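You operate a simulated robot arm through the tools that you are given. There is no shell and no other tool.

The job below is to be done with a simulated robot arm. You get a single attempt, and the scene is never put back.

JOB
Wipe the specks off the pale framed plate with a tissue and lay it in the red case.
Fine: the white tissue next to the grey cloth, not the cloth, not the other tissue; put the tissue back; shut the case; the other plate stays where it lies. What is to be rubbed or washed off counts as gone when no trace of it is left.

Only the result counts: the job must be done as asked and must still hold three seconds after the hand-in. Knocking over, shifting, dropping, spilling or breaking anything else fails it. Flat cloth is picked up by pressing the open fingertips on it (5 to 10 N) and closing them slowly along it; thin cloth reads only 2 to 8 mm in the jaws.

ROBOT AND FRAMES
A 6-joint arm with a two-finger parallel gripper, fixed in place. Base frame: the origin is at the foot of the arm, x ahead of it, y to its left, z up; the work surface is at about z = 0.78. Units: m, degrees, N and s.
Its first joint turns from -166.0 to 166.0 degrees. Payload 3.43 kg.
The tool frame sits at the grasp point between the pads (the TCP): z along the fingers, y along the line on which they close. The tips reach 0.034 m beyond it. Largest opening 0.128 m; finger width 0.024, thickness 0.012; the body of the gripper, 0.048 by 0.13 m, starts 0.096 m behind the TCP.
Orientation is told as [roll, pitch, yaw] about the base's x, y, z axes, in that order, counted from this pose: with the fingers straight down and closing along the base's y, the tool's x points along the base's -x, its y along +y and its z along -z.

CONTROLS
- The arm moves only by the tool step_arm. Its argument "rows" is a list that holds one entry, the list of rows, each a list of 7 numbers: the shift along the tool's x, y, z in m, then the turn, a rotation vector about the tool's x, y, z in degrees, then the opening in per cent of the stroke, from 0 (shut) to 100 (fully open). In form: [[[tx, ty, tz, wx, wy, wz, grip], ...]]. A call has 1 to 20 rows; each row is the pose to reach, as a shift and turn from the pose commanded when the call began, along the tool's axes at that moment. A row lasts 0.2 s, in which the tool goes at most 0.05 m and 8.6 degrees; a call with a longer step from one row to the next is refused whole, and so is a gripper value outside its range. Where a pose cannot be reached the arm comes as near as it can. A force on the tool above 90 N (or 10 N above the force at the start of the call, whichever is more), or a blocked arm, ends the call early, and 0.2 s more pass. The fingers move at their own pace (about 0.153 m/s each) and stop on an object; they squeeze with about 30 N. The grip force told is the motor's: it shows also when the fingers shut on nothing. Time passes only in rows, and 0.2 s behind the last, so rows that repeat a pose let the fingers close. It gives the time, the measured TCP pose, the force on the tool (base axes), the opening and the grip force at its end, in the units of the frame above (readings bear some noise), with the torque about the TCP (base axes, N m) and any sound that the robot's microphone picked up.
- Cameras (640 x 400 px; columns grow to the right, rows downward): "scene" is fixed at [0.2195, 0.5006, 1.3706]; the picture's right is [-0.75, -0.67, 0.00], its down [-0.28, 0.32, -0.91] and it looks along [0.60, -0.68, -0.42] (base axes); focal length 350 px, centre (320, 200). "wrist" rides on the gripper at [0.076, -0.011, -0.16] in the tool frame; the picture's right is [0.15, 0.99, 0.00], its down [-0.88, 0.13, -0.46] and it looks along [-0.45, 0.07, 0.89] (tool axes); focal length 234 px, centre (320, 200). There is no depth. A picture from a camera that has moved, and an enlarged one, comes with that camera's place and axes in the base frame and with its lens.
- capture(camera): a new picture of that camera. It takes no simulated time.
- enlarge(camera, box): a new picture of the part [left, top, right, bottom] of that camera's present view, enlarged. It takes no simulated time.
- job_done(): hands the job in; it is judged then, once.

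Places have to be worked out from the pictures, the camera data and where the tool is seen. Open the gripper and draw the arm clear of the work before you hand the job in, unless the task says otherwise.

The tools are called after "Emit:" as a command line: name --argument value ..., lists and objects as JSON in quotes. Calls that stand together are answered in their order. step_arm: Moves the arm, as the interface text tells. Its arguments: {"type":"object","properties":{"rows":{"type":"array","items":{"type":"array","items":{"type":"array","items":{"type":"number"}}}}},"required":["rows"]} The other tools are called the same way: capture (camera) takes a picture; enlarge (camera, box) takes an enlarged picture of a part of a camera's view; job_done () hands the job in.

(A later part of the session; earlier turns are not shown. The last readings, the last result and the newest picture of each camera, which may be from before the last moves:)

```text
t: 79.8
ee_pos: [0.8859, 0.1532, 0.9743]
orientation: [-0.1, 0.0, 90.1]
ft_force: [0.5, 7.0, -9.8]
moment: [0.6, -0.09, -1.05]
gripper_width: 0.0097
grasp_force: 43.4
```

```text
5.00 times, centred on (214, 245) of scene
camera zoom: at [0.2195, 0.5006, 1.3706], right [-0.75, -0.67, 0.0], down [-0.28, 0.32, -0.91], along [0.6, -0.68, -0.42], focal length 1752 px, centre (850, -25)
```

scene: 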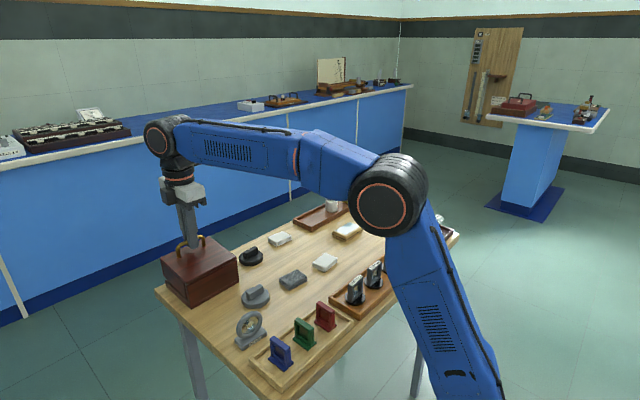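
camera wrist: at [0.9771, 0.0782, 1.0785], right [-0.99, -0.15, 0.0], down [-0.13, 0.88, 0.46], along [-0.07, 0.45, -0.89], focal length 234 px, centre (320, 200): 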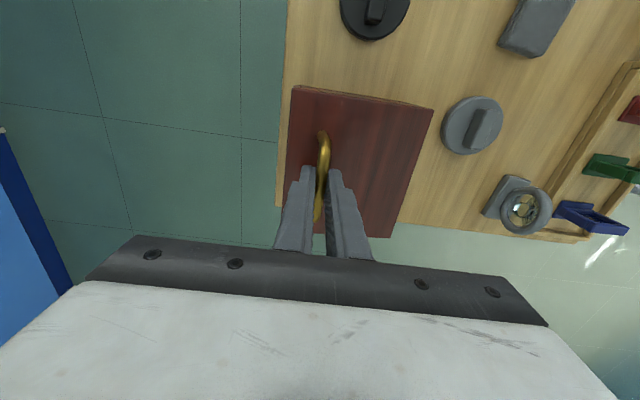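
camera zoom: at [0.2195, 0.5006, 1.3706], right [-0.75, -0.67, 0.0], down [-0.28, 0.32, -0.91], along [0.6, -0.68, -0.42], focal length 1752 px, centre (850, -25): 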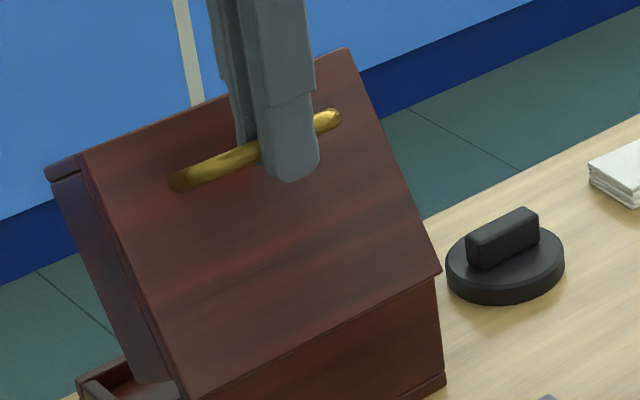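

Still small forces at about 60°. I continue to 80°.

Emit:
step_arm --rows '[[[0, 0.0046, 0.0001, 0, 0, 0, 0], [0, 0.0092, -0.0003, 0, 0, 0, 0], [0, 0.0138, -0.0004, 0, 0, 0, 0], [0, 0.0183, -0.0004, 0, 0, 0, 0], [0, 0.0228, 0, 0, 0, 0, 0], [0, 0.0274, 0.0004, 0, 0, 0, 0], [0, 0.032, 0.0012, 0, 0, 0, 0], [0, 0.0365, 0.0021, 0, 0, 0, 0]]]'

Emit:
enlarge --camera "scene" --box '[150, 205, 278, 285]'

```text
t: 81.6
ee_pos: [0.8496, 0.1523, 0.9715]
orientation: [-0.1, 0.0, 90.0]
ft_force: [0.6, 17.5, 1.3]
moment: [0.8, -0.05, -1.03]
gripper_width: 0.0095
grasp_force: 43.7
```

```text
5.00 times, centred on (214, 245) of scene
camera zoom: at [0.2195, 0.5006, 1.3706], right [-0.75, -0.67, 0.0], down [-0.28, 0.32, -0.91], along [0.6, -0.68, -0.42], focal length 1752 px, centre (850, -25)
```

zoom: 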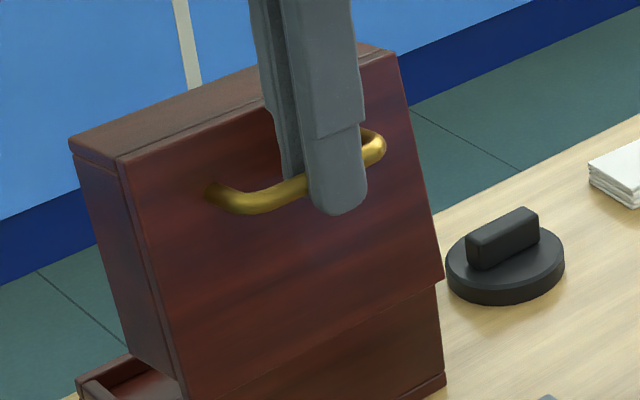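

The lid is nearly vertical; a sideways force of 17 N suggests the case is turned about -1°. I ease that (1.5 mm in +y, 1° yaw) and go on towards 100°, starting to tilt the tool with the lid.

Emit:
step_arm --rows '[[[-0.0015, 0, 0, 0, 0, 1, 0], [-0.0016, 0.0043, 0.0011, 0, 0, 1, 0], [-0.0017, 0.0087, 0.0023, 0, 0, 1, 0], [-0.0018, 0.0133, 0.0038, 1.5, 0, 1, 0], [-0.0019, 0.018, 0.0054, 3, 0, 1, 0], [-0.002, 0.0224, 0.0073, 4.5, 0, 1, 0], [-0.0021, 0.0268, 0.0093, 6, 0, 1, 0]]]'

Emit:
enlarge --camera "scene" --box '[150, 205, 278, 285]'

```text
t: 83.2
ee_pos: [0.8228, 0.1522, 0.9617]
orientation: [-6.1, 0.0, 88.9]
ft_force: [-0.3, -31.5, -0.5]
moment: [-0.89, 0.05, -0.25]
gripper_width: 0.0096
grasp_force: 42.9
```

```text
5.00 times, centred on (214, 245) of scene
camera zoom: at [0.2195, 0.5006, 1.3706], right [-0.75, -0.67, 0.0], down [-0.28, 0.32, -0.91], along [0.6, -0.68, -0.42], focal length 1752 px, centre (850, -25)
```

zoom: 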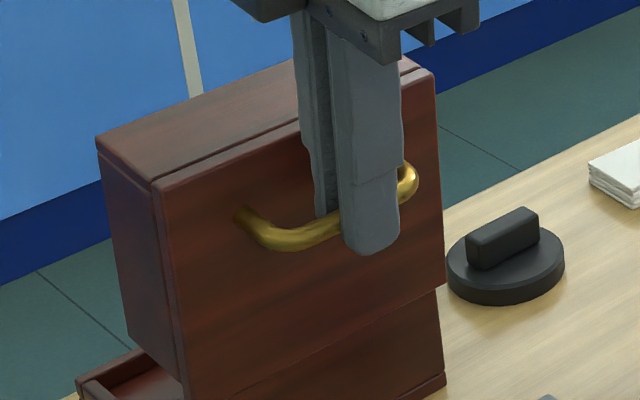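

The lid is at about 95°; I over-corrected sideways (-31 N), so I go back 1.3 mm in y and continue to about 105°, tilting further.

Emit:
step_arm --rows '[[[0.0007, 0, 0, 0, 0, 0, 0], [0.0013, 0, 0, 0, 0, 0, 0], [0.0013, 0.0045, 0.0018, 2, 0, 0, 0], [0.0013, 0.0091, 0.0037, 4, 0, 0, 0], [0.0013, 0.0136, 0.0059, 6.5, 0, 0, 0], [0.0013, 0.0181, 0.0082, 9, 0, 0, 0]]]'

Emit:
enlarge --camera "scene" --box '[150, 205, 278, 285]'

```text
t: 84.6
ee_pos: [0.8055, 0.1537, 0.9534]
orientation: [-15.0, -0.1, 88.9]
ft_force: [-0.6, -27.7, -1.7]
moment: [-0.25, 0.11, -0.3]
gripper_width: 0.0092
grasp_force: 43.4
```

```text
5.00 times, centred on (214, 245) of scene
camera zoom: at [0.2195, 0.5006, 1.3706], right [-0.75, -0.67, 0.0], down [-0.28, 0.32, -0.91], along [0.6, -0.68, -0.42], focal length 1752 px, centre (850, -25)
```

zoom: 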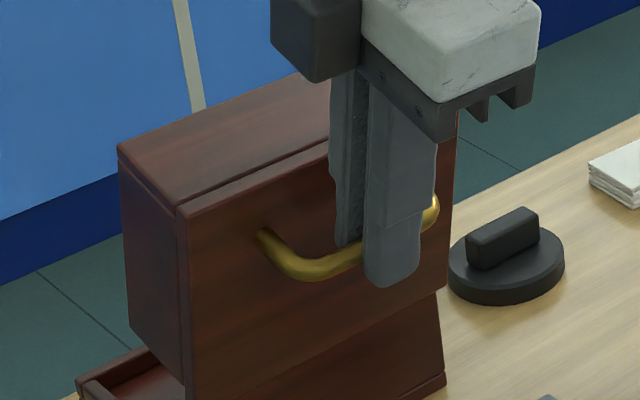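

Sideways force is still -28 N, so I ease another 1.2 mm in -y and go on to about 115°, watching for a lid stop.

Emit:
step_arm --rows '[[[0.0006, 0, 0, 0, 0, 0, 0], [0.0012, 0, 0, 0, 0, 0, 0], [0.0012, 0.0047, 0.0019, 2.5, 0, 0, 0], [0.0012, 0.0094, 0.0038, 5, 0, 0, 0], [0.0012, 0.0138, 0.0061, 7.5, 0, 0, 0], [0.0012, 0.0182, 0.0085, 10, 0, 0, 0]]]'

Emit:
enlarge --camera "scene" --box '[150, 205, 278, 285]'

```text
t: 86.0
ee_pos: [0.7964, 0.1527, 0.9458]
orientation: [-26.0, -0.6, 89.1]
ft_force: [52.2, 5.3, 8.0]
moment: [0.45, -1.01, 0.02]
gripper_width: 0.0093
grasp_force: 43.2
stopped in row 6: the force on the tool passed its limit at 92 N (the readings are from after the stop); the commanded pose is now the measured one
```

```text
5.00 times, centred on (214, 245) of scene
camera zoom: at [0.2195, 0.5006, 1.3706], right [-0.75, -0.67, 0.0], down [-0.28, 0.32, -0.91], along [0.6, -0.68, -0.42], focal length 1752 px, centre (850, -25)
```

zoom: 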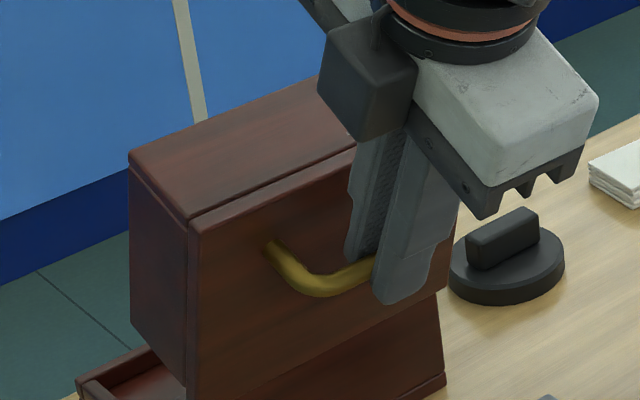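

The lid has reached its stop at about 110° and the case itself has not moved. I ease back a few millimetres to take the load off.

Emit:
step_arm --rows '[[[0, -0.0019, -0.0005, 0, 0, 0, 0], [0, -0.0035, -0.0009, 0, 0, 0, 0], [0, -0.0035, -0.0009, 0, 0, 0, 0]]]'

```text
t: 86.8
ee_pos: [0.7958, 0.1541, 0.9463]
orientation: [-25.6, -0.3, 89.1]
ft_force: [33.8, 2.7, -7.3]
moment: [0.21, -0.49, -0.13]
gripper_width: 0.0097
grasp_force: 43.8
```

Still 34 N; easing a little more.

Emit:
step_arm --rows '[[[0, -0.0015, 0.0003, 0, 0, 0, 0], [0, -0.003, 0.0006, 0, 0, 0, 0], [0, -0.003, 0.0006, 0, 0, 0, 0]]]'

Emit:
enlarge --camera "scene" --box '[150, 205, 278, 285]'

Emit:
capture --camera "wrist"

```text
t: 87.7
ee_pos: [0.7978, 0.1538, 0.9483]
orientation: [-25.7, -0.4, 89.0]
ft_force: [4.7, 6.0, -9.2]
moment: [-0.33, 0.1, -0.39]
gripper_width: 0.0095
grasp_force: 43.1
```

```text
5.00 times, centred on (214, 245) of scene
camera zoom: at [0.2195, 0.5006, 1.3706], right [-0.75, -0.67, 0.0], down [-0.28, 0.32, -0.91], along [0.6, -0.68, -0.42], focal length 1752 px, centre (850, -25)
```

zoom: 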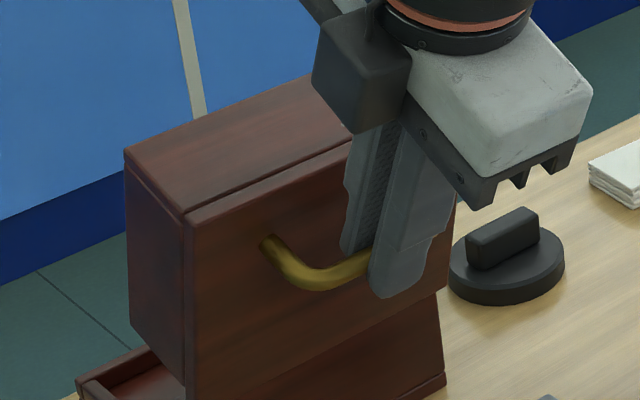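

```text
taken
camera wrist: at [0.739, 0.078, 1.0962], right [-0.89, -0.13, -0.43], down [-0.3, 0.88, 0.36], along [0.33, 0.45, -0.83], focal length 234 px, centre (320, 200)
```

wrist: 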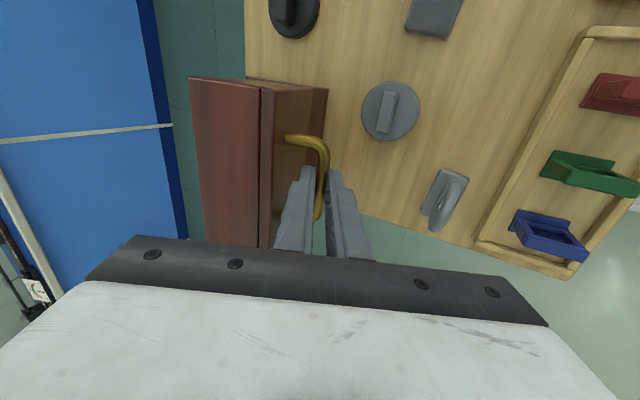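

Loads are small. I nudge the lid lightly back against its stop, then open the jaws only a few millimetres to test whether it stays up by itself.

Emit:
step_arm --rows '[[[0, 0.0009, 0, 0, 0, 0, 0], [0, 0.0018, 0.0002, 0, 0, 0, 0], [0, 0.0018, 0.0002, 0, 0, 0, 6], [0, 0.0018, 0.0002, 0, 0, 0, 12], [0, 0.0018, 0.0002, 0, 0, 0, 14], [0, 0.0018, 0.0002, 0, 0, 0, 14], [0, 0.0018, 0.0002, 0, 0, 0, 14]]]'

Emit:
enlarge --camera "scene" --box '[150, 205, 278, 285]'

Emit:
enlarge --camera "wrist" --box '[240, 120, 400, 220]'

```text
t: 89.2
ee_pos: [0.7984, 0.1532, 0.9489]
orientation: [-25.7, -0.5, 89.1]
ft_force: [-0.2, -0.2, -0.1]
moment: [0.03, 0.02, 0.01]
gripper_width: 0.0179
grasp_force: 0.1
```

```text
5.00 times, centred on (214, 245) of scene
camera zoom: at [0.2195, 0.5006, 1.3706], right [-0.75, -0.67, 0.0], down [-0.28, 0.32, -0.91], along [0.6, -0.68, -0.42], focal length 1752 px, centre (850, -25)
```

zoom: 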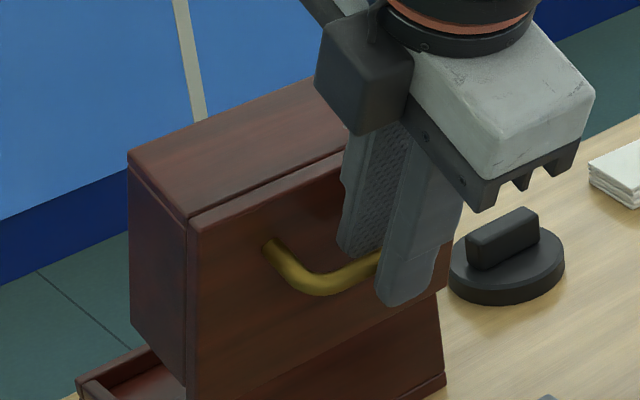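

```text
4.00 times, centred on (320, 170) of wrist
camera zoom: at [0.7379, 0.0777, 1.0955], right [-0.89, -0.13, -0.43], down [-0.3, 0.88, 0.36], along [0.33, 0.45, -0.83], focal length 937 px, centre (320, 320)
```

zoom: 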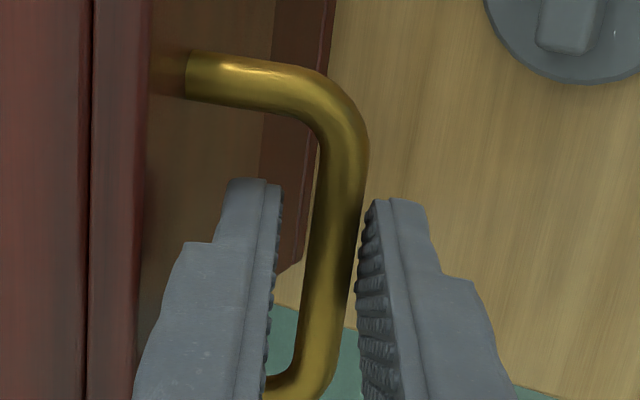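

The lid stays open against its stop when released. I centre the jaws on the bar and withdraw straight back along the tool axis.

Emit:
step_arm --rows '[[[0, 0.0018, 0, 0, 0, 0, 14], [0, 0.0018, -0.01, 0, 0, 0, 14], [0, 0.0018, -0.03, 0, 0, 0, 14], [0, 0.0018, -0.06, 0, 0, 0, 14], [0, 0.0018, -0.1, 0, 0, 0, 14], [0, 0.0018, -0.14, 0, 0, 0, 14], [0, 0.0018, -0.16, 0, 0, 0, 14], [0, 0.0018, -0.16, 0, 0, 0, 14]]]'

Emit:
capture --camera "scene"

Emit:
capture --camera "wrist"

```text
t: 91.0
ee_pos: [0.7268, 0.1524, 1.0915]
orientation: [-25.7, -0.4, 89.1]
ft_force: [0.5, 0.3, 0.9]
moment: [-0.01, -0.01, -0.02]
gripper_width: 0.0181
grasp_force: 0.0
```

```text
taken
```

scene: 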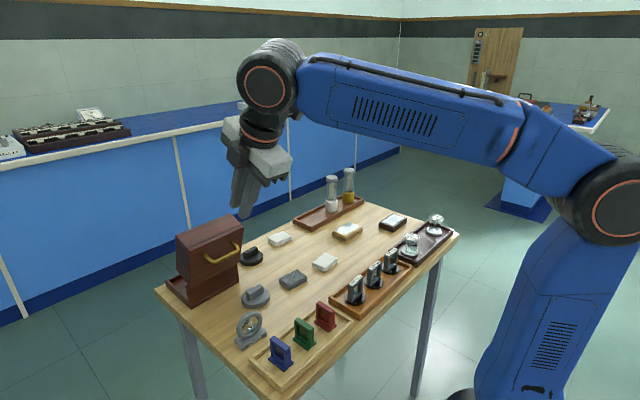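

```text
taken
camera wrist: at [0.6664, 0.0776, 1.2388], right [-0.89, -0.13, -0.43], down [-0.3, 0.88, 0.36], along [0.33, 0.45, -0.83], focal length 234 px, centre (320, 200)
```

wrist: 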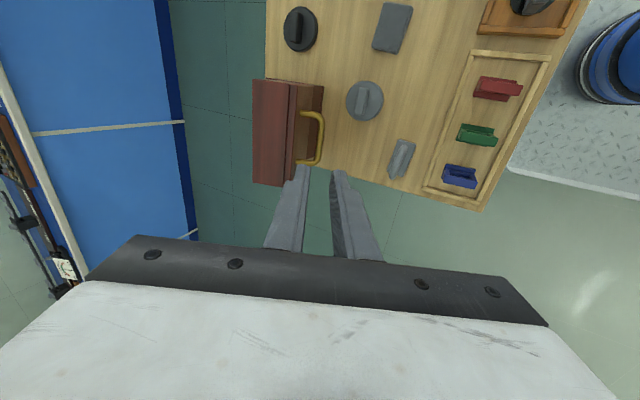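

The lid stands open on its own. I bring the tool upright and move over the -y side of the case to look into its tray.

Emit:
step_arm --rows '[[[0.0198, -0.0315, 0.0132, -4.3, 0, 0, 14], [0.0396, -0.063, 0.0264, -8.6, 0, 0, 14], [0.0594, -0.0945, 0.0395, -12.9, 0, 0, 14], [0.0792, -0.126, 0.0527, -17.1, 0, 0, 14], [0.099, -0.1575, 0.0659, -21.4, 0, 0, 14], [0.1188, -0.189, 0.0791, -25.7, 0, 0, 14], [0.1188, -0.189, 0.0791, -25.7, 0, 0, 14]]]'

Emit:
capture --camera "wrist"

Emit:
enlarge --camera "scene" --box '[150, 205, 278, 315]'

```text
t: 92.7
ee_pos: [0.9314, 0.032, 1.0997]
orientation: [0.0, -0.5, 89.1]
ft_force: [0.0, -1.1, -0.3]
moment: [0.01, 0.01, -0.03]
gripper_width: 0.0178
grasp_force: 0.1
```

```text
taken
camera wrist: at [0.9419, -0.0446, 1.2594], right [-0.99, -0.13, 0.0], down [-0.12, 0.88, 0.46], along [-0.06, 0.46, -0.89], focal length 234 px, centre (320, 200)
```

wrist: 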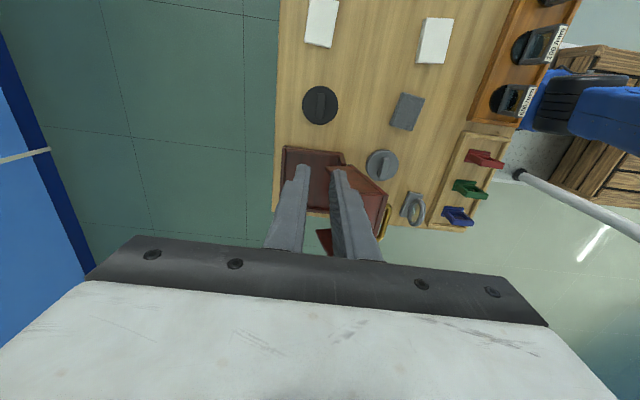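

```text
3.64 times, centred on (214, 260) of scene
camera zoom: at [0.2195, 0.5006, 1.3706], right [-0.75, -0.67, 0.0], down [-0.28, 0.32, -0.91], along [0.6, -0.68, -0.42], focal length 1274 px, centre (706, -18)
```

zoom: 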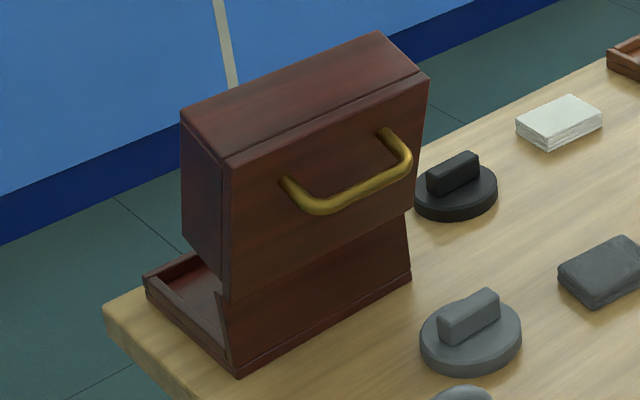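

The fingers hide the tray; I open them to see between.

Emit:
step_arm --rows '[[[0, 0, 0, 0, 0, 0, 50], [0, 0, 0, 0, 0, 0, 100], [0, 0, 0, 0, 0, 0, 100], [0, 0, 0, 0, 0, 0, 100]]]'

Emit:
enlarge --camera "wrist" --box '[240, 130, 400, 230]'

```text
t: 93.7
ee_pos: [0.932, 0.0325, 1.1004]
orientation: [0.0, -0.4, 89.1]
ft_force: [-0.5, -0.9, -0.1]
moment: [-0.02, -0.01, -0.01]
gripper_width: 0.1282
grasp_force: 0.0
```

```text
4.00 times, centred on (320, 180) of wrist
camera zoom: at [0.9415, -0.0441, 1.2597], right [-0.99, -0.13, 0.0], down [-0.12, 0.88, 0.46], along [-0.06, 0.46, -0.89], focal length 937 px, centre (320, 280)
```

zoom: 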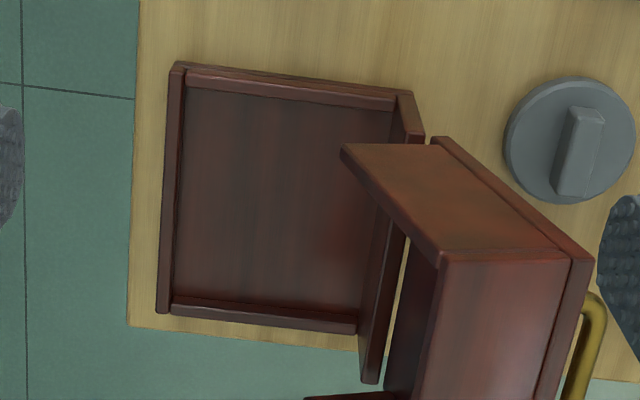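

The tray is empty with an inner floor of about x 0.883–0.990, y 0.097–0.222; the open hood leaves enough room if I place the plate near (0.942, 0.159) with the camera side away from it. I go to the pale plate, turning to yaw 180° so the jaws close on its ends along y.

Emit:
step_arm --rows '[[[0.0302, 0.0101, 0.0, 0, 0, -8.27, 92], [0.0604, 0.0202, 0.0, 0, 0, -16.53, 92], [0.0906, 0.0304, 0.01, 0, 0, -24.8, 92], [0.1208, 0.0405, 0.02, 0, 0, -33.06, 92], [0.151, 0.0506, 0.03, 0, 0, -41.33, 92], [0.1813, 0.0607, 0.04, 0, 0, -49.6, 92], [0.2115, 0.0708, 0.05, 0, 0, -57.86, 92], [0.2417, 0.0809, 0.06, 0, 0, -66.1, 92], [0.2719, 0.0911, 0.07, 0, 0, -74.4, 92], [0.3021, 0.1012, 0.085, 0, 0, -82.65, 92], [0.3323, 0.1113, 0.1, 0, 0, -90.9, 92], [0.3323, 0.1113, 0.1, 0, 0, -90.9, 92]]]'

Emit:
capture --camera "wrist"

Emit:
capture --camera "scene"

```text
t: 96.2
ee_pos: [0.8419, -0.2194, 1.0374]
orientation: [-0.3, -0.1, 157.7]
ft_force: [0.3, -0.3, -0.4]
moment: [-0.01, 0.01, -0.02]
gripper_width: 0.118
grasp_force: 0.0
out of reach, approached as far as the arm can: row 9, 10, 11, 12
```

```text
taken
camera wrist: at [0.9161, -0.2378, 1.1962], right [-0.24, -0.97, -0.01], down [-0.86, 0.21, 0.46], along [-0.44, 0.11, -0.89], focal length 234 px, centre (320, 200)
```

wrist: 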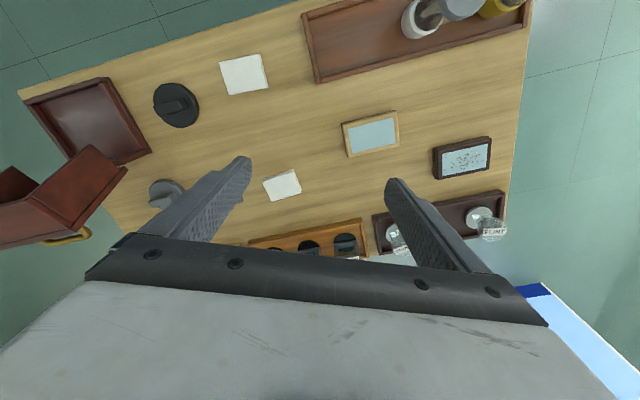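

```text
taken
```

scene: 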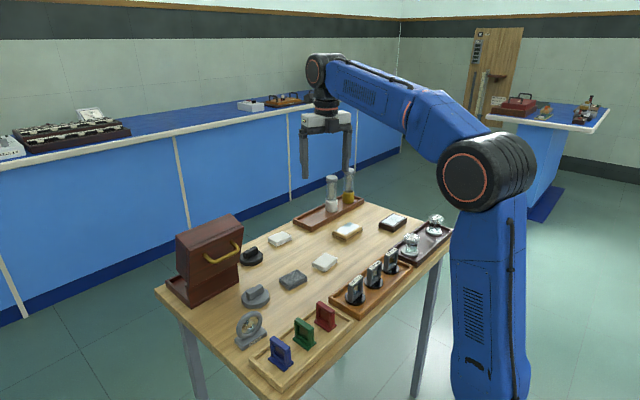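

The wrist hit its turning limit at about yaw 158° here, so yaw 180° is only reachable over at the case side. I will pick the plate at yaw 0° instead; first I unwind partway and see which reference pose the controller uses.

Emit:
step_arm --rows '[[[0, 0, 0, 0, 0, 8.5, 92], [0, 0, 0, 0, 0, 17, 92], [0, 0, 0, 0, 0, 25.5, 92], [0, 0, 0, 0, 0, 34, 92], [0, 0, 0, 0, 0, 42.5, 92], [0, 0, 0, 0, 0, 51, 92], [0, 0, 0, 0, 0, 59.5, 92], [0, 0, 0, 0, 0, 68, 92], [0, 0, 0, 0, 0, 68, 92]]]'

```text
t: 98.2
ee_pos: [0.8384, -0.2179, 1.0384]
orientation: [0.1, -0.2, 89.6]
ft_force: [0.0, -0.4, -0.2]
moment: [-0.02, -0.01, 0.02]
gripper_width: 0.118
grasp_force: 0.0
```

The reference is the measured pose. Before picking anything, I test that yaw 178° is reachable above the tray.

Emit:
step_arm --rows '[[[-0.0315, -0.0084, -0.01, 0, 0, -7.37, 92], [-0.0629, -0.0168, -0.02, 0, 0, -14.73, 92], [-0.0944, -0.0253, -0.03, 0, 0, -22.1, 92], [-0.1259, -0.0337, -0.04, 0, 0, -29.47, 92], [-0.1573, -0.0421, -0.05, 0, 0, -36.83, 92], [-0.1888, -0.0505, -0.06, 0, 0, -44.2, 92], [-0.2203, -0.0589, -0.06, 0, 0, -51.57, 92], [-0.2517, -0.0673, -0.06, 0, 0, -58.93, 92], [-0.2832, -0.0758, -0.06, 0, 0, -66.3, 92], [-0.3147, -0.0842, -0.06, 0, 0, -73.67, 92], [-0.3461, -0.0926, -0.06, 0, 0, -81.03, 92], [-0.3776, -0.101, -0.06, 0, 0, -88.4, 92], [-0.3776, -0.101, -0.06, 0, 0, -88.4, 92]]]'

Emit:
capture --camera "wrist"

Emit:
enlarge --camera "scene" --box '[120, 100, 320, 225]'

```text
t: 101.0
ee_pos: [0.937, 0.1581, 1.0985]
orientation: [-0.4, 0.2, 178.2]
ft_force: [0.2, 0.5, -0.6]
moment: [0.02, -0.01, 0.03]
gripper_width: 0.1179
grasp_force: 0.0
```

```text
taken
camera wrist: at [1.0138, 0.1669, 1.2585], right [0.12, -0.99, -0.01], down [-0.89, -0.11, 0.45], along [-0.45, -0.05, -0.89], focal length 234 px, centre (320, 200)
```

wrist: 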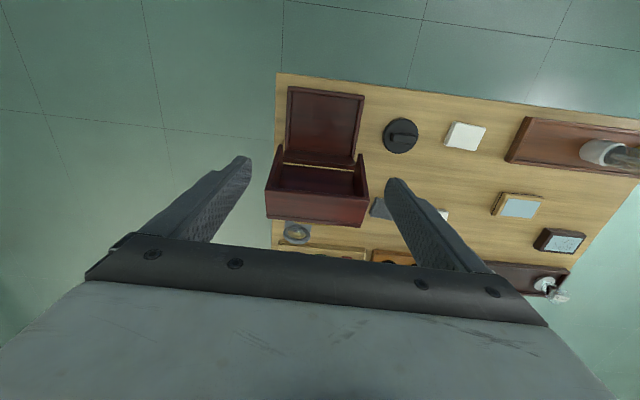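

```text
3.20 times, centred on (220, 162) of scene
camera zoom: at [0.2195, 0.5006, 1.3706], right [-0.75, -0.67, 0.0], down [-0.28, 0.32, -0.91], along [0.6, -0.68, -0.42], focal length 1121 px, centre (640, 320)
```

zoom: 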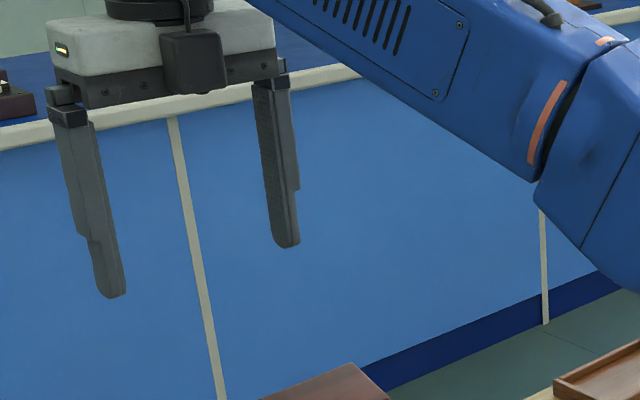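

Yaw 178° is reachable here. A dark box shows on the hood-facing side of the gripper, so I look at the whole arm from the scene camera to judge clearances.

Emit:
capture --camera "scene"

Emit:
enlarge --camera "scene" --box '[110, 60, 270, 160]'

Emit:
enlarge --camera "wrist" --box '[240, 70, 400, 230]'

```text
taken
```

scene: 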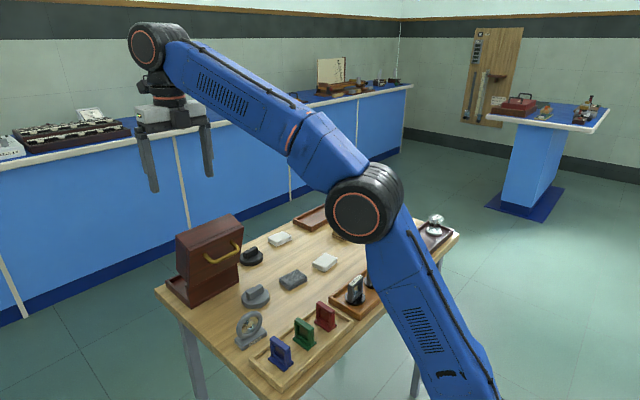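

```text
4.00 times, centred on (190, 110) of scene
camera zoom: at [0.2195, 0.5006, 1.3706], right [-0.75, -0.67, 0.0], down [-0.28, 0.32, -0.91], along [0.6, -0.68, -0.42], focal length 1401 px, centre (840, 560)
```

zoom: 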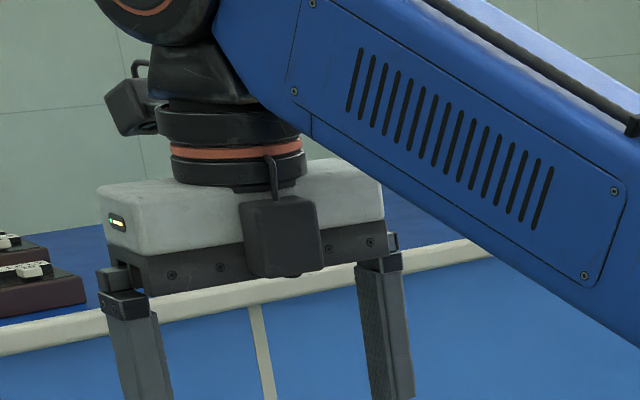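

```text
2.50 times, centred on (320, 150) of wrist
camera zoom: at [1.0138, 0.1669, 1.2585], right [0.12, -0.99, -0.01], down [-0.89, -0.11, 0.45], along [-0.45, -0.05, -0.89], focal length 585 px, centre (320, 325)
```

zoom: 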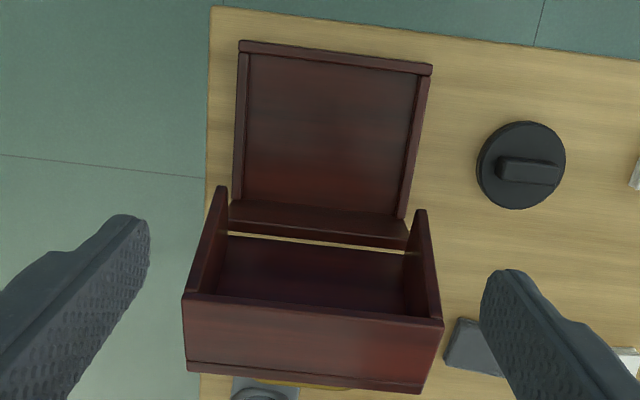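

Measured from here, the hood's canopy edge is at x ≈ 0.885, so with the plate centred at about x 0.947 and yaw 180° the gripper clears it. I now unwind and travel towards the plate in two moves, ending at yaw 0°.

Emit:
step_arm --rows '[[[-0.0045, 0.0209, 0.001, 0, 0, 8, 92], [-0.009, 0.0418, 0.002, 0, 0, 16, 92], [-0.0136, 0.0626, 0.003, 0, 0, 24, 92], [-0.0181, 0.0835, 0.004, 0, 0, 32, 92], [-0.0226, 0.1044, 0.005, 0, 0, 40, 92], [-0.0272, 0.1253, 0.006, 0, 0, 48, 92], [-0.0317, 0.1462, 0.007, 0, 0, 56, 92], [-0.0362, 0.1671, 0.008, 0, 0, 64, 92], [-0.0407, 0.1879, 0.009, 0, 0, 72, 92], [-0.0453, 0.2088, 0.01, 0, 0, 80, 92], [-0.0498, 0.2297, 0.01, 0, 0, 88, 92]]]'

Emit:
step_arm --rows '[[[0.0207, 0.0059, 0.005, 0, 0, 8.15, 92], [0.0414, 0.0117, 0.01, 0, 0, 16.3, 92], [0.0622, 0.0176, 0.015, 0, 0, 24.5, 92], [0.0829, 0.0235, 0.02, 0, 0, 32.6, 92], [0.1036, 0.0293, 0.03, 0, 0, 40.8, 92], [0.1244, 0.0352, 0.04, 0, 0, 48.9, 92], [0.1451, 0.041, 0.05, 0, 0, 57.1, 92], [0.1658, 0.0469, 0.06, 0, 0, 65.2, 92], [0.1865, 0.0528, 0.07, 0, 0, 73.4, 92], [0.2073, 0.0586, 0.08, 0, 0, 81.5, 92], [0.228, 0.0645, 0.09, 0, 0, 89.7, 92], [0.228, 0.0645, 0.09, 0, 0, 89.7, 92]]]'

Emit:
capture --camera "wrist"

```text
t: 103.5
ee_pos: [0.8839, -0.0682, 1.0881]
orientation: [0.0, -0.4, 90.0]
ft_force: [0.1, 0.6, -0.1]
moment: [0.03, 0.01, 0.01]
gripper_width: 0.1177
grasp_force: 0.1
```

```text
t: 106.0
ee_pos: [0.8188, -0.2973, 0.9965]
orientation: [0.3, 0.0, 0.5]
ft_force: [0.1, 1.0, -0.3]
moment: [0.01, -0.02, 0.03]
gripper_width: 0.1177
grasp_force: 0.1
```

```text
taken
camera wrist: at [0.7436, -0.3086, 1.1565], right [-0.15, 0.99, 0.01], down [0.88, 0.13, 0.46], along [0.45, 0.07, -0.89], focal length 234 px, centre (320, 200)
```

wrist: 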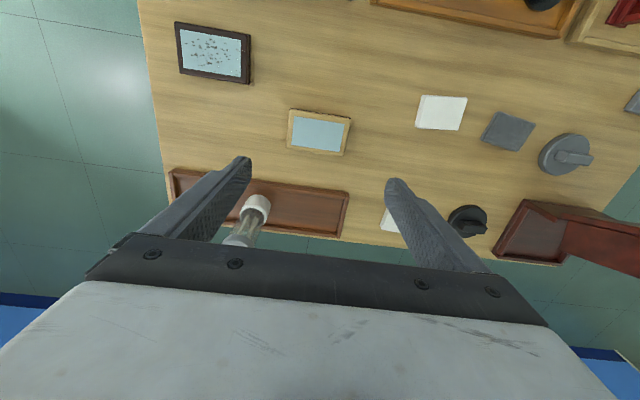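

The plate is right below; I enlarge to check alignment and cleanliness.

Emit:
enlarge --camera "wrist" --box '[272, 100, 368, 160]'

```text
6.67 times, centred on (320, 130) of wrist
camera zoom: at [0.7436, -0.3086, 1.1565], right [-0.15, 0.99, 0.01], down [0.88, 0.13, 0.46], along [0.45, 0.07, -0.89], focal length 1561 px, centre (320, 667)
```

zoom: 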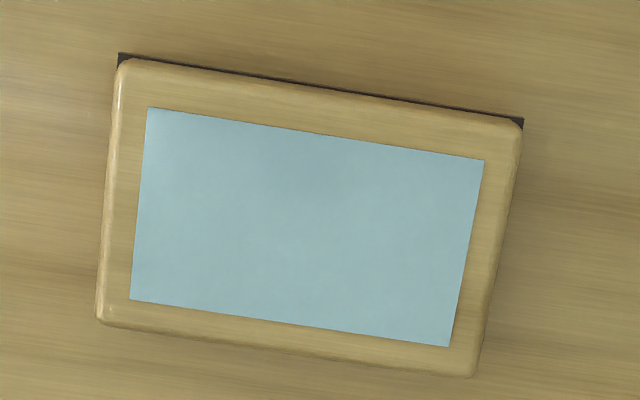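

The plate is spotless and aligned; it lies 2.8 mm / 3.7 mm off the tool axis. I correct and descend with the jaws open around its ends.

Emit:
step_arm --rows '[[[0.0028, -0.0037, 0.03, 0, 0, 0, 92], [0.0028, -0.0037, 0.07, 0, 0, 0, 92], [0.0028, -0.0037, 0.11, 0, 0, 0, 92], [0.0028, -0.0037, 0.14, 0, 0, 0, 92], [0.0028, -0.0037, 0.15, 0, 0, 0, 92], [0.0028, -0.0037, 0.15, 0, 0, 0, 92]]]'

Emit:
enlarge --camera "wrist" --box '[224, 100, 416, 220]'

Emit:
enlarge --camera "scene" --box '[310, 190, 406, 250]'

```text
t: 107.5
ee_pos: [0.8181, -0.2987, 0.8464]
orientation: [0.3, 0.0, 0.4]
ft_force: [0.5, 0.4, 0.0]
moment: [0.01, -0.01, 0.0]
gripper_width: 0.118
grasp_force: 0.0
```

```text
3.33 times, centred on (320, 160) of wrist
camera zoom: at [0.7424, -0.3108, 1.0067], right [-0.15, 0.99, 0.01], down [0.88, 0.13, 0.46], along [0.45, 0.08, -0.89], focal length 781 px, centre (320, 333)
```

zoom: 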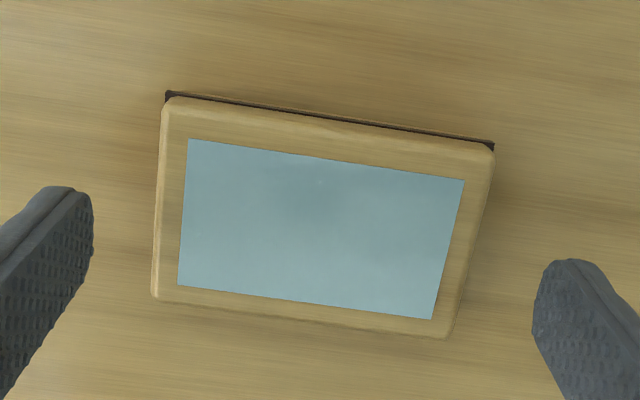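

```text
6.67 times, centred on (358, 220) of scene
camera zoom: at [0.2195, 0.5006, 1.3706], right [-0.75, -0.67, 0.0], down [-0.28, 0.32, -0.91], along [0.6, -0.68, -0.42], focal length 2336 px, centre (67, 67)
```

zoom: 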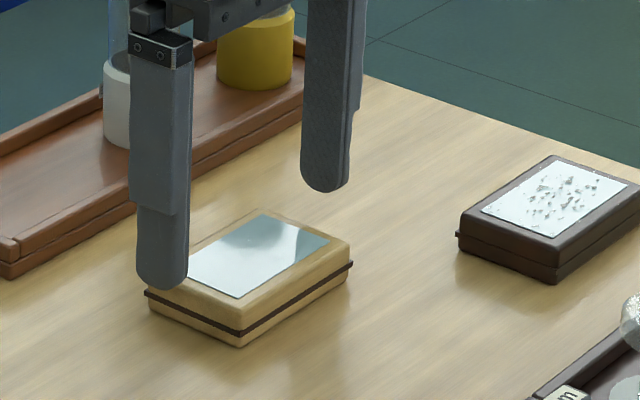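

Centred to within 2 mm. I fine-correct and go down to put the tips just below the plate's dark band, then close.

Emit:
step_arm --rows '[[[0.0015, 0, 0.01, 0, 0, 0, 92], [0.0015, 0, 0.02, 0, 0, 0, 92], [0.0015, 0, 0.0265, 0, 0, 0, 92], [0.0015, 0, 0.0265, 0, 0, 0, 84], [0.0015, 0, 0.0265, 0, 0, 0, 78], [0.0015, 0, 0.0265, 0, 0, 0, 74], [0.0015, 0, 0.0265, 0, 0, 0, 70], [0.0015, 0, 0.0265, 0, 0, 0, 60], [0.0015, 0, 0.0265, 0, 0, 0, 40], [0.0015, 0, 0.0265, 0, 0, 0, 0], [0.0015, 0, 0.0265, 0, 0, 0, 0]]]'

Emit:
enlarge --camera "scene" --box '[310, 190, 406, 250]'

Emit:
enlarge --camera "wrist" --box '[224, 100, 416, 220]'

```text
t: 109.8
ee_pos: [0.8149, -0.3001, 0.8214]
orientation: [0.3, 0.1, 0.4]
ft_force: [-0.3, -0.4, 0.3]
moment: [-0.14, -0.01, -0.01]
gripper_width: 0.0893
grasp_force: 30.0
```

```text
6.67 times, centred on (358, 220) of scene
camera zoom: at [0.2195, 0.5006, 1.3706], right [-0.75, -0.67, 0.0], down [-0.28, 0.32, -0.91], along [0.6, -0.68, -0.42], focal length 2336 px, centre (67, 67)
```

zoom: 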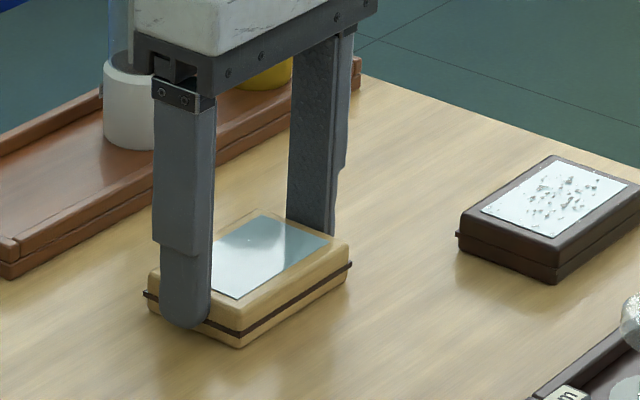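

```text
3.33 times, centred on (320, 160) of wrist
camera zoom: at [0.74, -0.3113, 0.9803], right [-0.15, 0.99, 0.01], down [0.88, 0.13, 0.46], along [0.45, 0.08, -0.89], focal length 781 px, centre (320, 333)
```

zoom: 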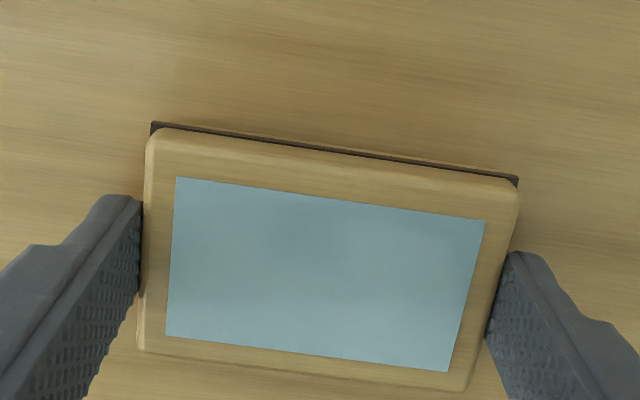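

The plate is gripped at 89 mm with 30 N. I lift slowly and check that it stays level.

Emit:
step_arm --rows '[[[0, 0, -0.003, 0, 0, 0, 0], [0, 0, -0.008, 0, 0, 0, 0], [0, 0, -0.018, 0, 0, 0, 0], [0, 0, -0.03, 0, 0, 0, 0], [0, 0, -0.03, 0, 0, 0, 0]]]'

Emit:
enlarge --camera "scene" --box '[310, 180, 406, 240]'

Emit:
enlarge --camera "wrist" --box '[224, 100, 416, 220]'

```text
t: 111.0
ee_pos: [0.8147, -0.3003, 0.8508]
orientation: [0.4, 0.0, 0.3]
ft_force: [-1.0, -0.9, -1.8]
moment: [-0.03, 0.01, 0.0]
gripper_width: 0.0896
grasp_force: 30.2
```

```text
6.67 times, centred on (358, 210) of scene
camera zoom: at [0.2195, 0.5006, 1.3706], right [-0.75, -0.67, 0.0], down [-0.28, 0.32, -0.91], along [0.6, -0.68, -0.42], focal length 2336 px, centre (67, 133)
```

zoom: 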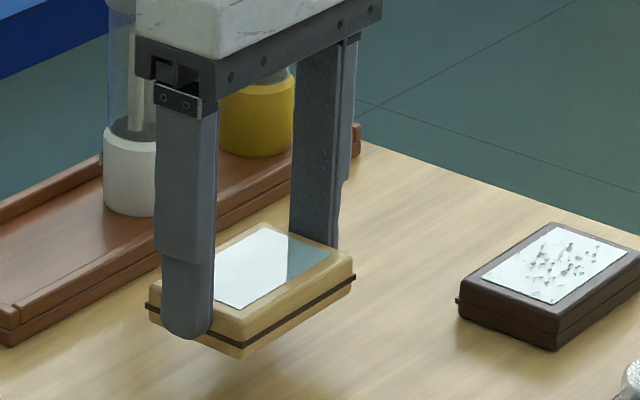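

```text
3.33 times, centred on (320, 160) of wrist
camera zoom: at [0.7399, -0.3116, 1.0106], right [-0.15, 0.99, 0.01], down [0.88, 0.13, 0.46], along [0.45, 0.08, -0.89], focal length 781 px, centre (320, 333)
```

zoom: 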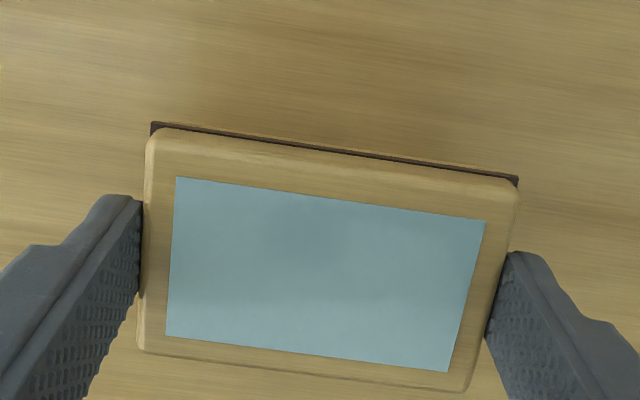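

The plate hangs level in the jaws. I raise it and carry it towards the case in two turning moves.

Emit:
step_arm --rows '[[[0, 0, -0.04, 0, 0, -8, 0], [0, 0, -0.08, 0, 0, -16, 0], [0, 0, -0.12, 0, 0, -24, 0], [-0.008, 0.03, -0.15, 0, 0, -32, 0], [-0.016, 0.06, -0.18, 0, 0, -40, 0], [-0.024, 0.09, -0.21, 0, 0, -48, 0], [-0.032, 0.12, -0.235, 0, 0, -56, 0], [-0.04, 0.15, -0.24, 0, 0, -64, 0], [-0.05, 0.18, -0.24, 0, 0, -72, 0], [-0.058, 0.205, -0.24, 0, 0, -80, 0], [-0.0666, 0.2295, -0.24, 0, 0, -88, 0]]]'

Emit:
step_arm --rows '[[[-0.0208, -0.0055, 0, 0, 0, -8.24, 0], [-0.0417, -0.011, 0, 0, 0, -16.5, 0], [-0.0625, -0.0165, 0, 0, 0, -24.7, 0], [-0.0834, -0.022, 0, 0, 0, -33, 0], [-0.1042, -0.0275, 0, 0, 0, -41.2, 0], [-0.1251, -0.0331, 0, 0, 0, -49.4, 0], [-0.1459, -0.0386, 0, 0, 0, -57.7, 0], [-0.1668, -0.0441, 0, 0, 0, -65.9, 0], [-0.1876, -0.0496, 0, 0, 0, -74.2, 0], [-0.2085, -0.0551, 0, 0, 0, -82.4, 0], [-0.2293, -0.0606, 0, 0, 0, -90.6, 0], [-0.2293, -0.0606, 0, 0, 0, -90.6, 0]]]'

Emit:
capture --camera "wrist"

Emit:
capture --camera "scene"

```text
t: 113.5
ee_pos: [0.8786, -0.0732, 1.0909]
orientation: [0.1, -0.3, 88.6]
ft_force: [0.2, 0.5, -2.1]
moment: [0.02, 0.02, -0.01]
gripper_width: 0.0893
grasp_force: 29.7
```

```text
t: 116.0
ee_pos: [0.9464, 0.1574, 1.092]
orientation: [-0.4, 0.0, 179.1]
ft_force: [-0.4, -0.2, -3.0]
moment: [0.01, 0.01, -0.01]
gripper_width: 0.0893
grasp_force: 30.2
```

```text
taken
camera wrist: at [1.0226, 0.167, 1.2529], right [0.13, -0.99, -0.01], down [-0.88, -0.12, 0.45], along [-0.45, -0.05, -0.89], focal length 234 px, centre (320, 200)
```

wrist: 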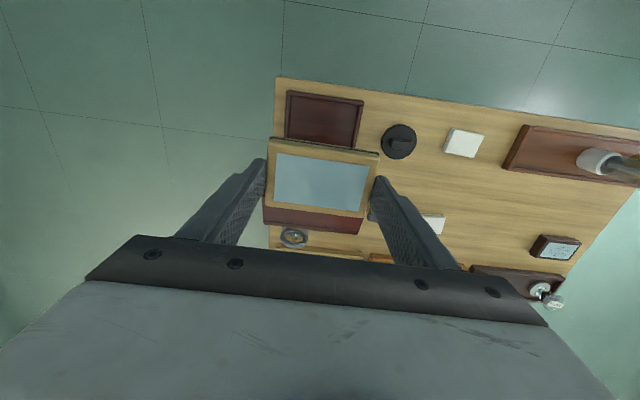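

```text
taken
```

scene: 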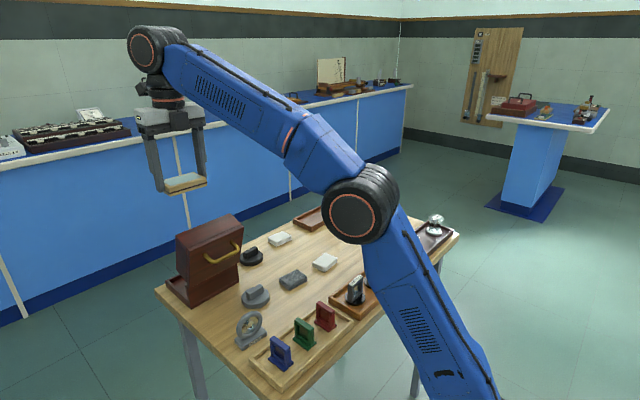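

The plate is above the tray. I zoom in to check the aim of the tool axis against the tray's inner edges.

Emit:
enlarge --camera "wrist" --box '[256, 80, 384, 160]'

Emit:
enlarge --camera "wrist" --box '[240, 130, 400, 230]'

```text
5.00 times, centred on (320, 120) of wrist
camera zoom: at [1.0226, 0.167, 1.2529], right [0.13, -0.99, -0.01], down [-0.88, -0.12, 0.45], along [-0.45, -0.05, -0.89], focal length 1171 px, centre (320, 600)
```

zoom: 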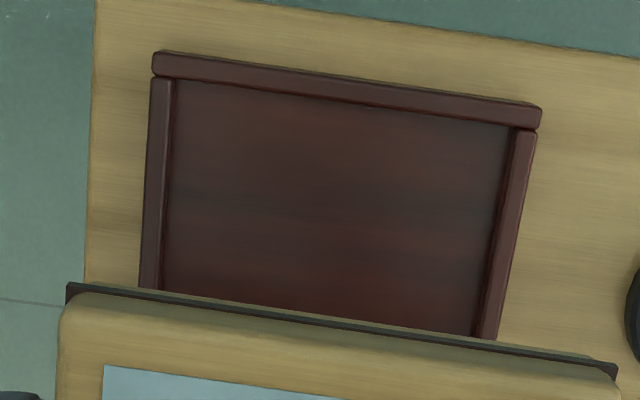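

```text
4.00 times, centred on (320, 180) of wrist
camera zoom: at [1.0226, 0.167, 1.2529], right [0.13, -0.99, -0.01], down [-0.88, -0.12, 0.45], along [-0.45, -0.05, -0.89], focal length 937 px, centre (320, 280)
```

zoom: 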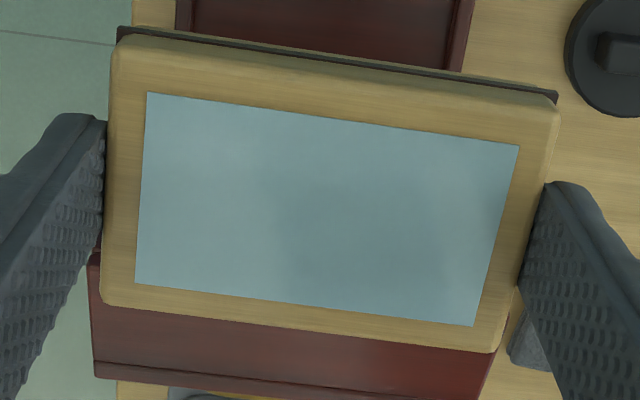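

The tray's centre is about 5.5 mm off to the tool's +y side. I correct that and descend to just above the hood level, then check clearances.

Emit:
step_arm --rows '[[[0, 0.0055, 0.02, 0, 0, 0, 0], [0, 0.0055, 0.06, 0, 0, 0, 0], [0, 0.0055, 0.1, 0, 0, 0, 0], [0, 0.0055, 0.14, 0, 0, 0, 0], [0, 0.0055, 0.17, 0, 0, 0, 0], [0, 0.0055, 0.19, 0, 0, 0, 0], [0, 0.0055, 0.19, 0, 0, 0, 0]]]'

Emit:
capture --camera "wrist"

Emit:
enlarge --camera "scene" --box '[120, 160, 280, 260]'

```text
t: 117.7
ee_pos: [0.9463, 0.1543, 0.9035]
orientation: [-0.3, 0.0, 179.0]
ft_force: [0.2, -0.3, -1.2]
moment: [0.05, 0.0, -0.01]
gripper_width: 0.0895
grasp_force: 29.9
```

```text
taken
camera wrist: at [1.0224, 0.1631, 1.0635], right [0.13, -0.99, -0.01], down [-0.88, -0.12, 0.45], along [-0.45, -0.05, -0.89], focal length 234 px, centre (320, 200)
```

wrist: 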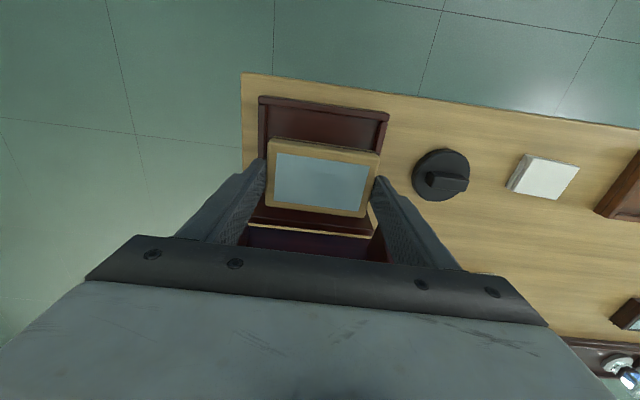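

```text
4.00 times, centred on (200, 210) of scene
camera zoom: at [0.2195, 0.5006, 1.3706], right [-0.75, -0.67, 0.0], down [-0.28, 0.32, -0.91], along [0.6, -0.68, -0.42], focal length 1401 px, centre (800, 160)
```

zoom: 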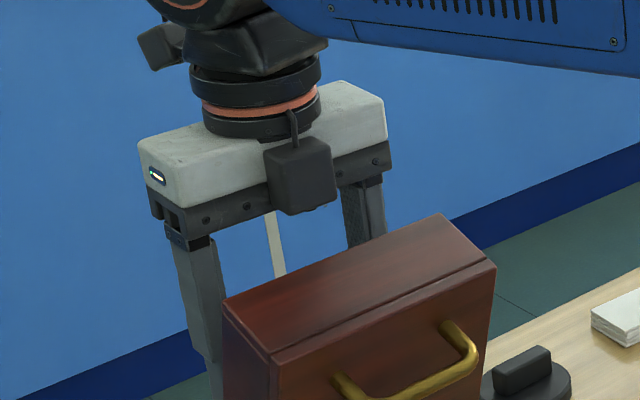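

Clear so far. I check the alignment again from this height.

Emit:
enlarge --camera "wrist" --box '[240, 85, 400, 185]'

Emit:
enlarge --camera "wrist" --box '[230, 180, 410, 280]'

```text
4.00 times, centred on (320, 135) of wrist
camera zoom: at [1.0224, 0.1631, 1.0635], right [0.13, -0.99, -0.01], down [-0.88, -0.12, 0.45], along [-0.45, -0.05, -0.89], focal length 937 px, centre (320, 460)
```

zoom: 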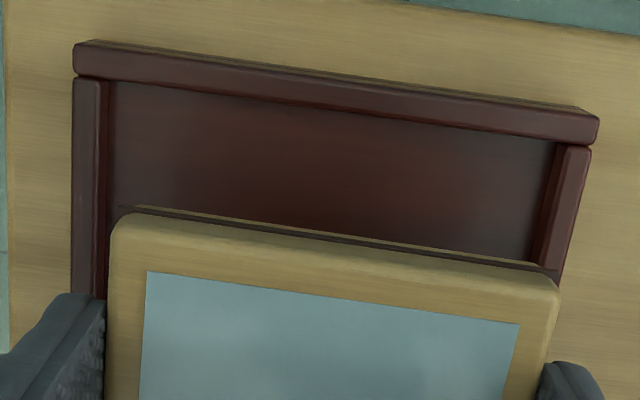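

```text
3.56 times, centred on (320, 230) of wrist
camera zoom: at [1.0224, 0.1631, 1.0635], right [0.13, -0.99, -0.01], down [-0.88, -0.12, 0.45], along [-0.45, -0.05, -0.89], focal length 833 px, centre (320, 93)
```

zoom: 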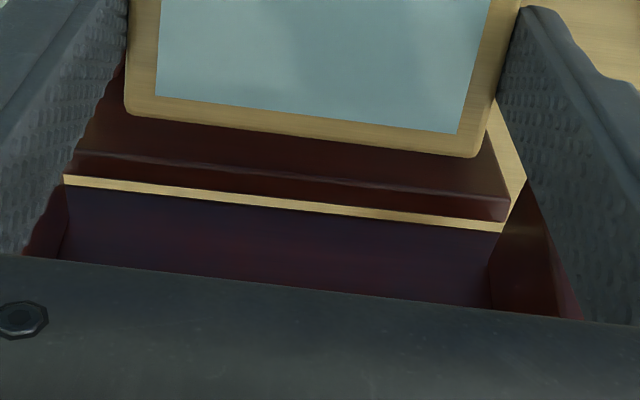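

The plate is now centred over the tray. I shift 2 mm further from the hood and descend, watching the force.

Emit:
step_arm --rows '[[[0.002, 0, 0.01, 0, 0, 0, 0], [0.002, 0, 0.025, 0, 0, 0, 0], [0.002, 0, 0.04, 0, 0, 0, 0], [0.002, 0, 0.052, 0, 0, 0, 0], [0.002, 0, 0.062, 0, 0, 0, 0], [0.002, 0, 0.062, 0, 0, 0, 0]]]'

Emit:
capture --camera "wrist"

Emit:
enlarge --camera "scene" --box '[120, 180, 280, 310]'

```text
t: 119.0
ee_pos: [0.9482, 0.1527, 0.8415]
orientation: [-0.3, 0.0, 179.0]
ft_force: [0.5, 0.7, -0.9]
moment: [-0.01, 0.0, -0.03]
gripper_width: 0.0894
grasp_force: 30.5
```

```text
taken
camera wrist: at [1.0248, 0.1626, 1.0017], right [0.13, -0.99, -0.01], down [-0.88, -0.12, 0.45], along [-0.45, -0.05, -0.89], focal length 234 px, centre (320, 200)
```

wrist: 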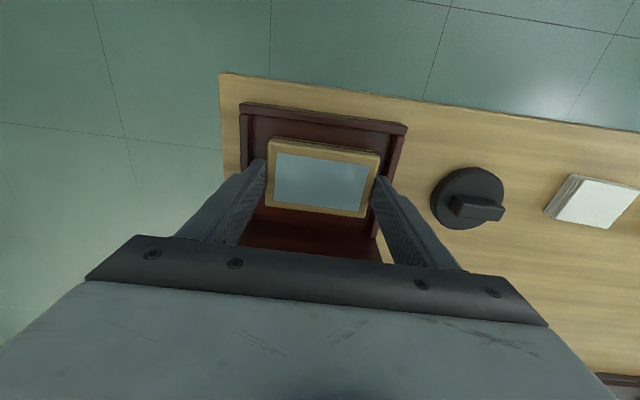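

```text
3.08 times, centred on (200, 245) of scene
camera zoom: at [0.2195, 0.5006, 1.3706], right [-0.75, -0.67, 0.0], down [-0.28, 0.32, -0.91], along [0.6, -0.68, -0.42], focal length 1078 px, centre (689, 62)
```

zoom: 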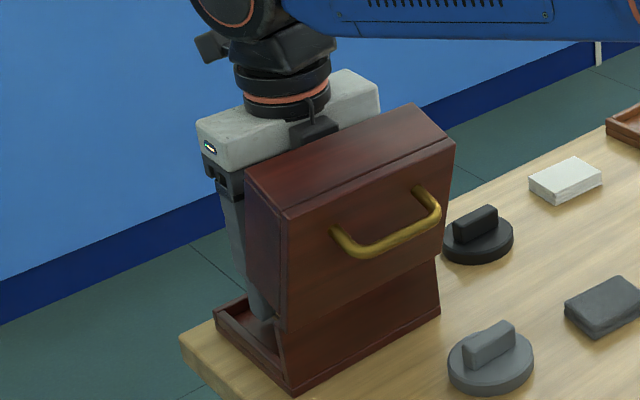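

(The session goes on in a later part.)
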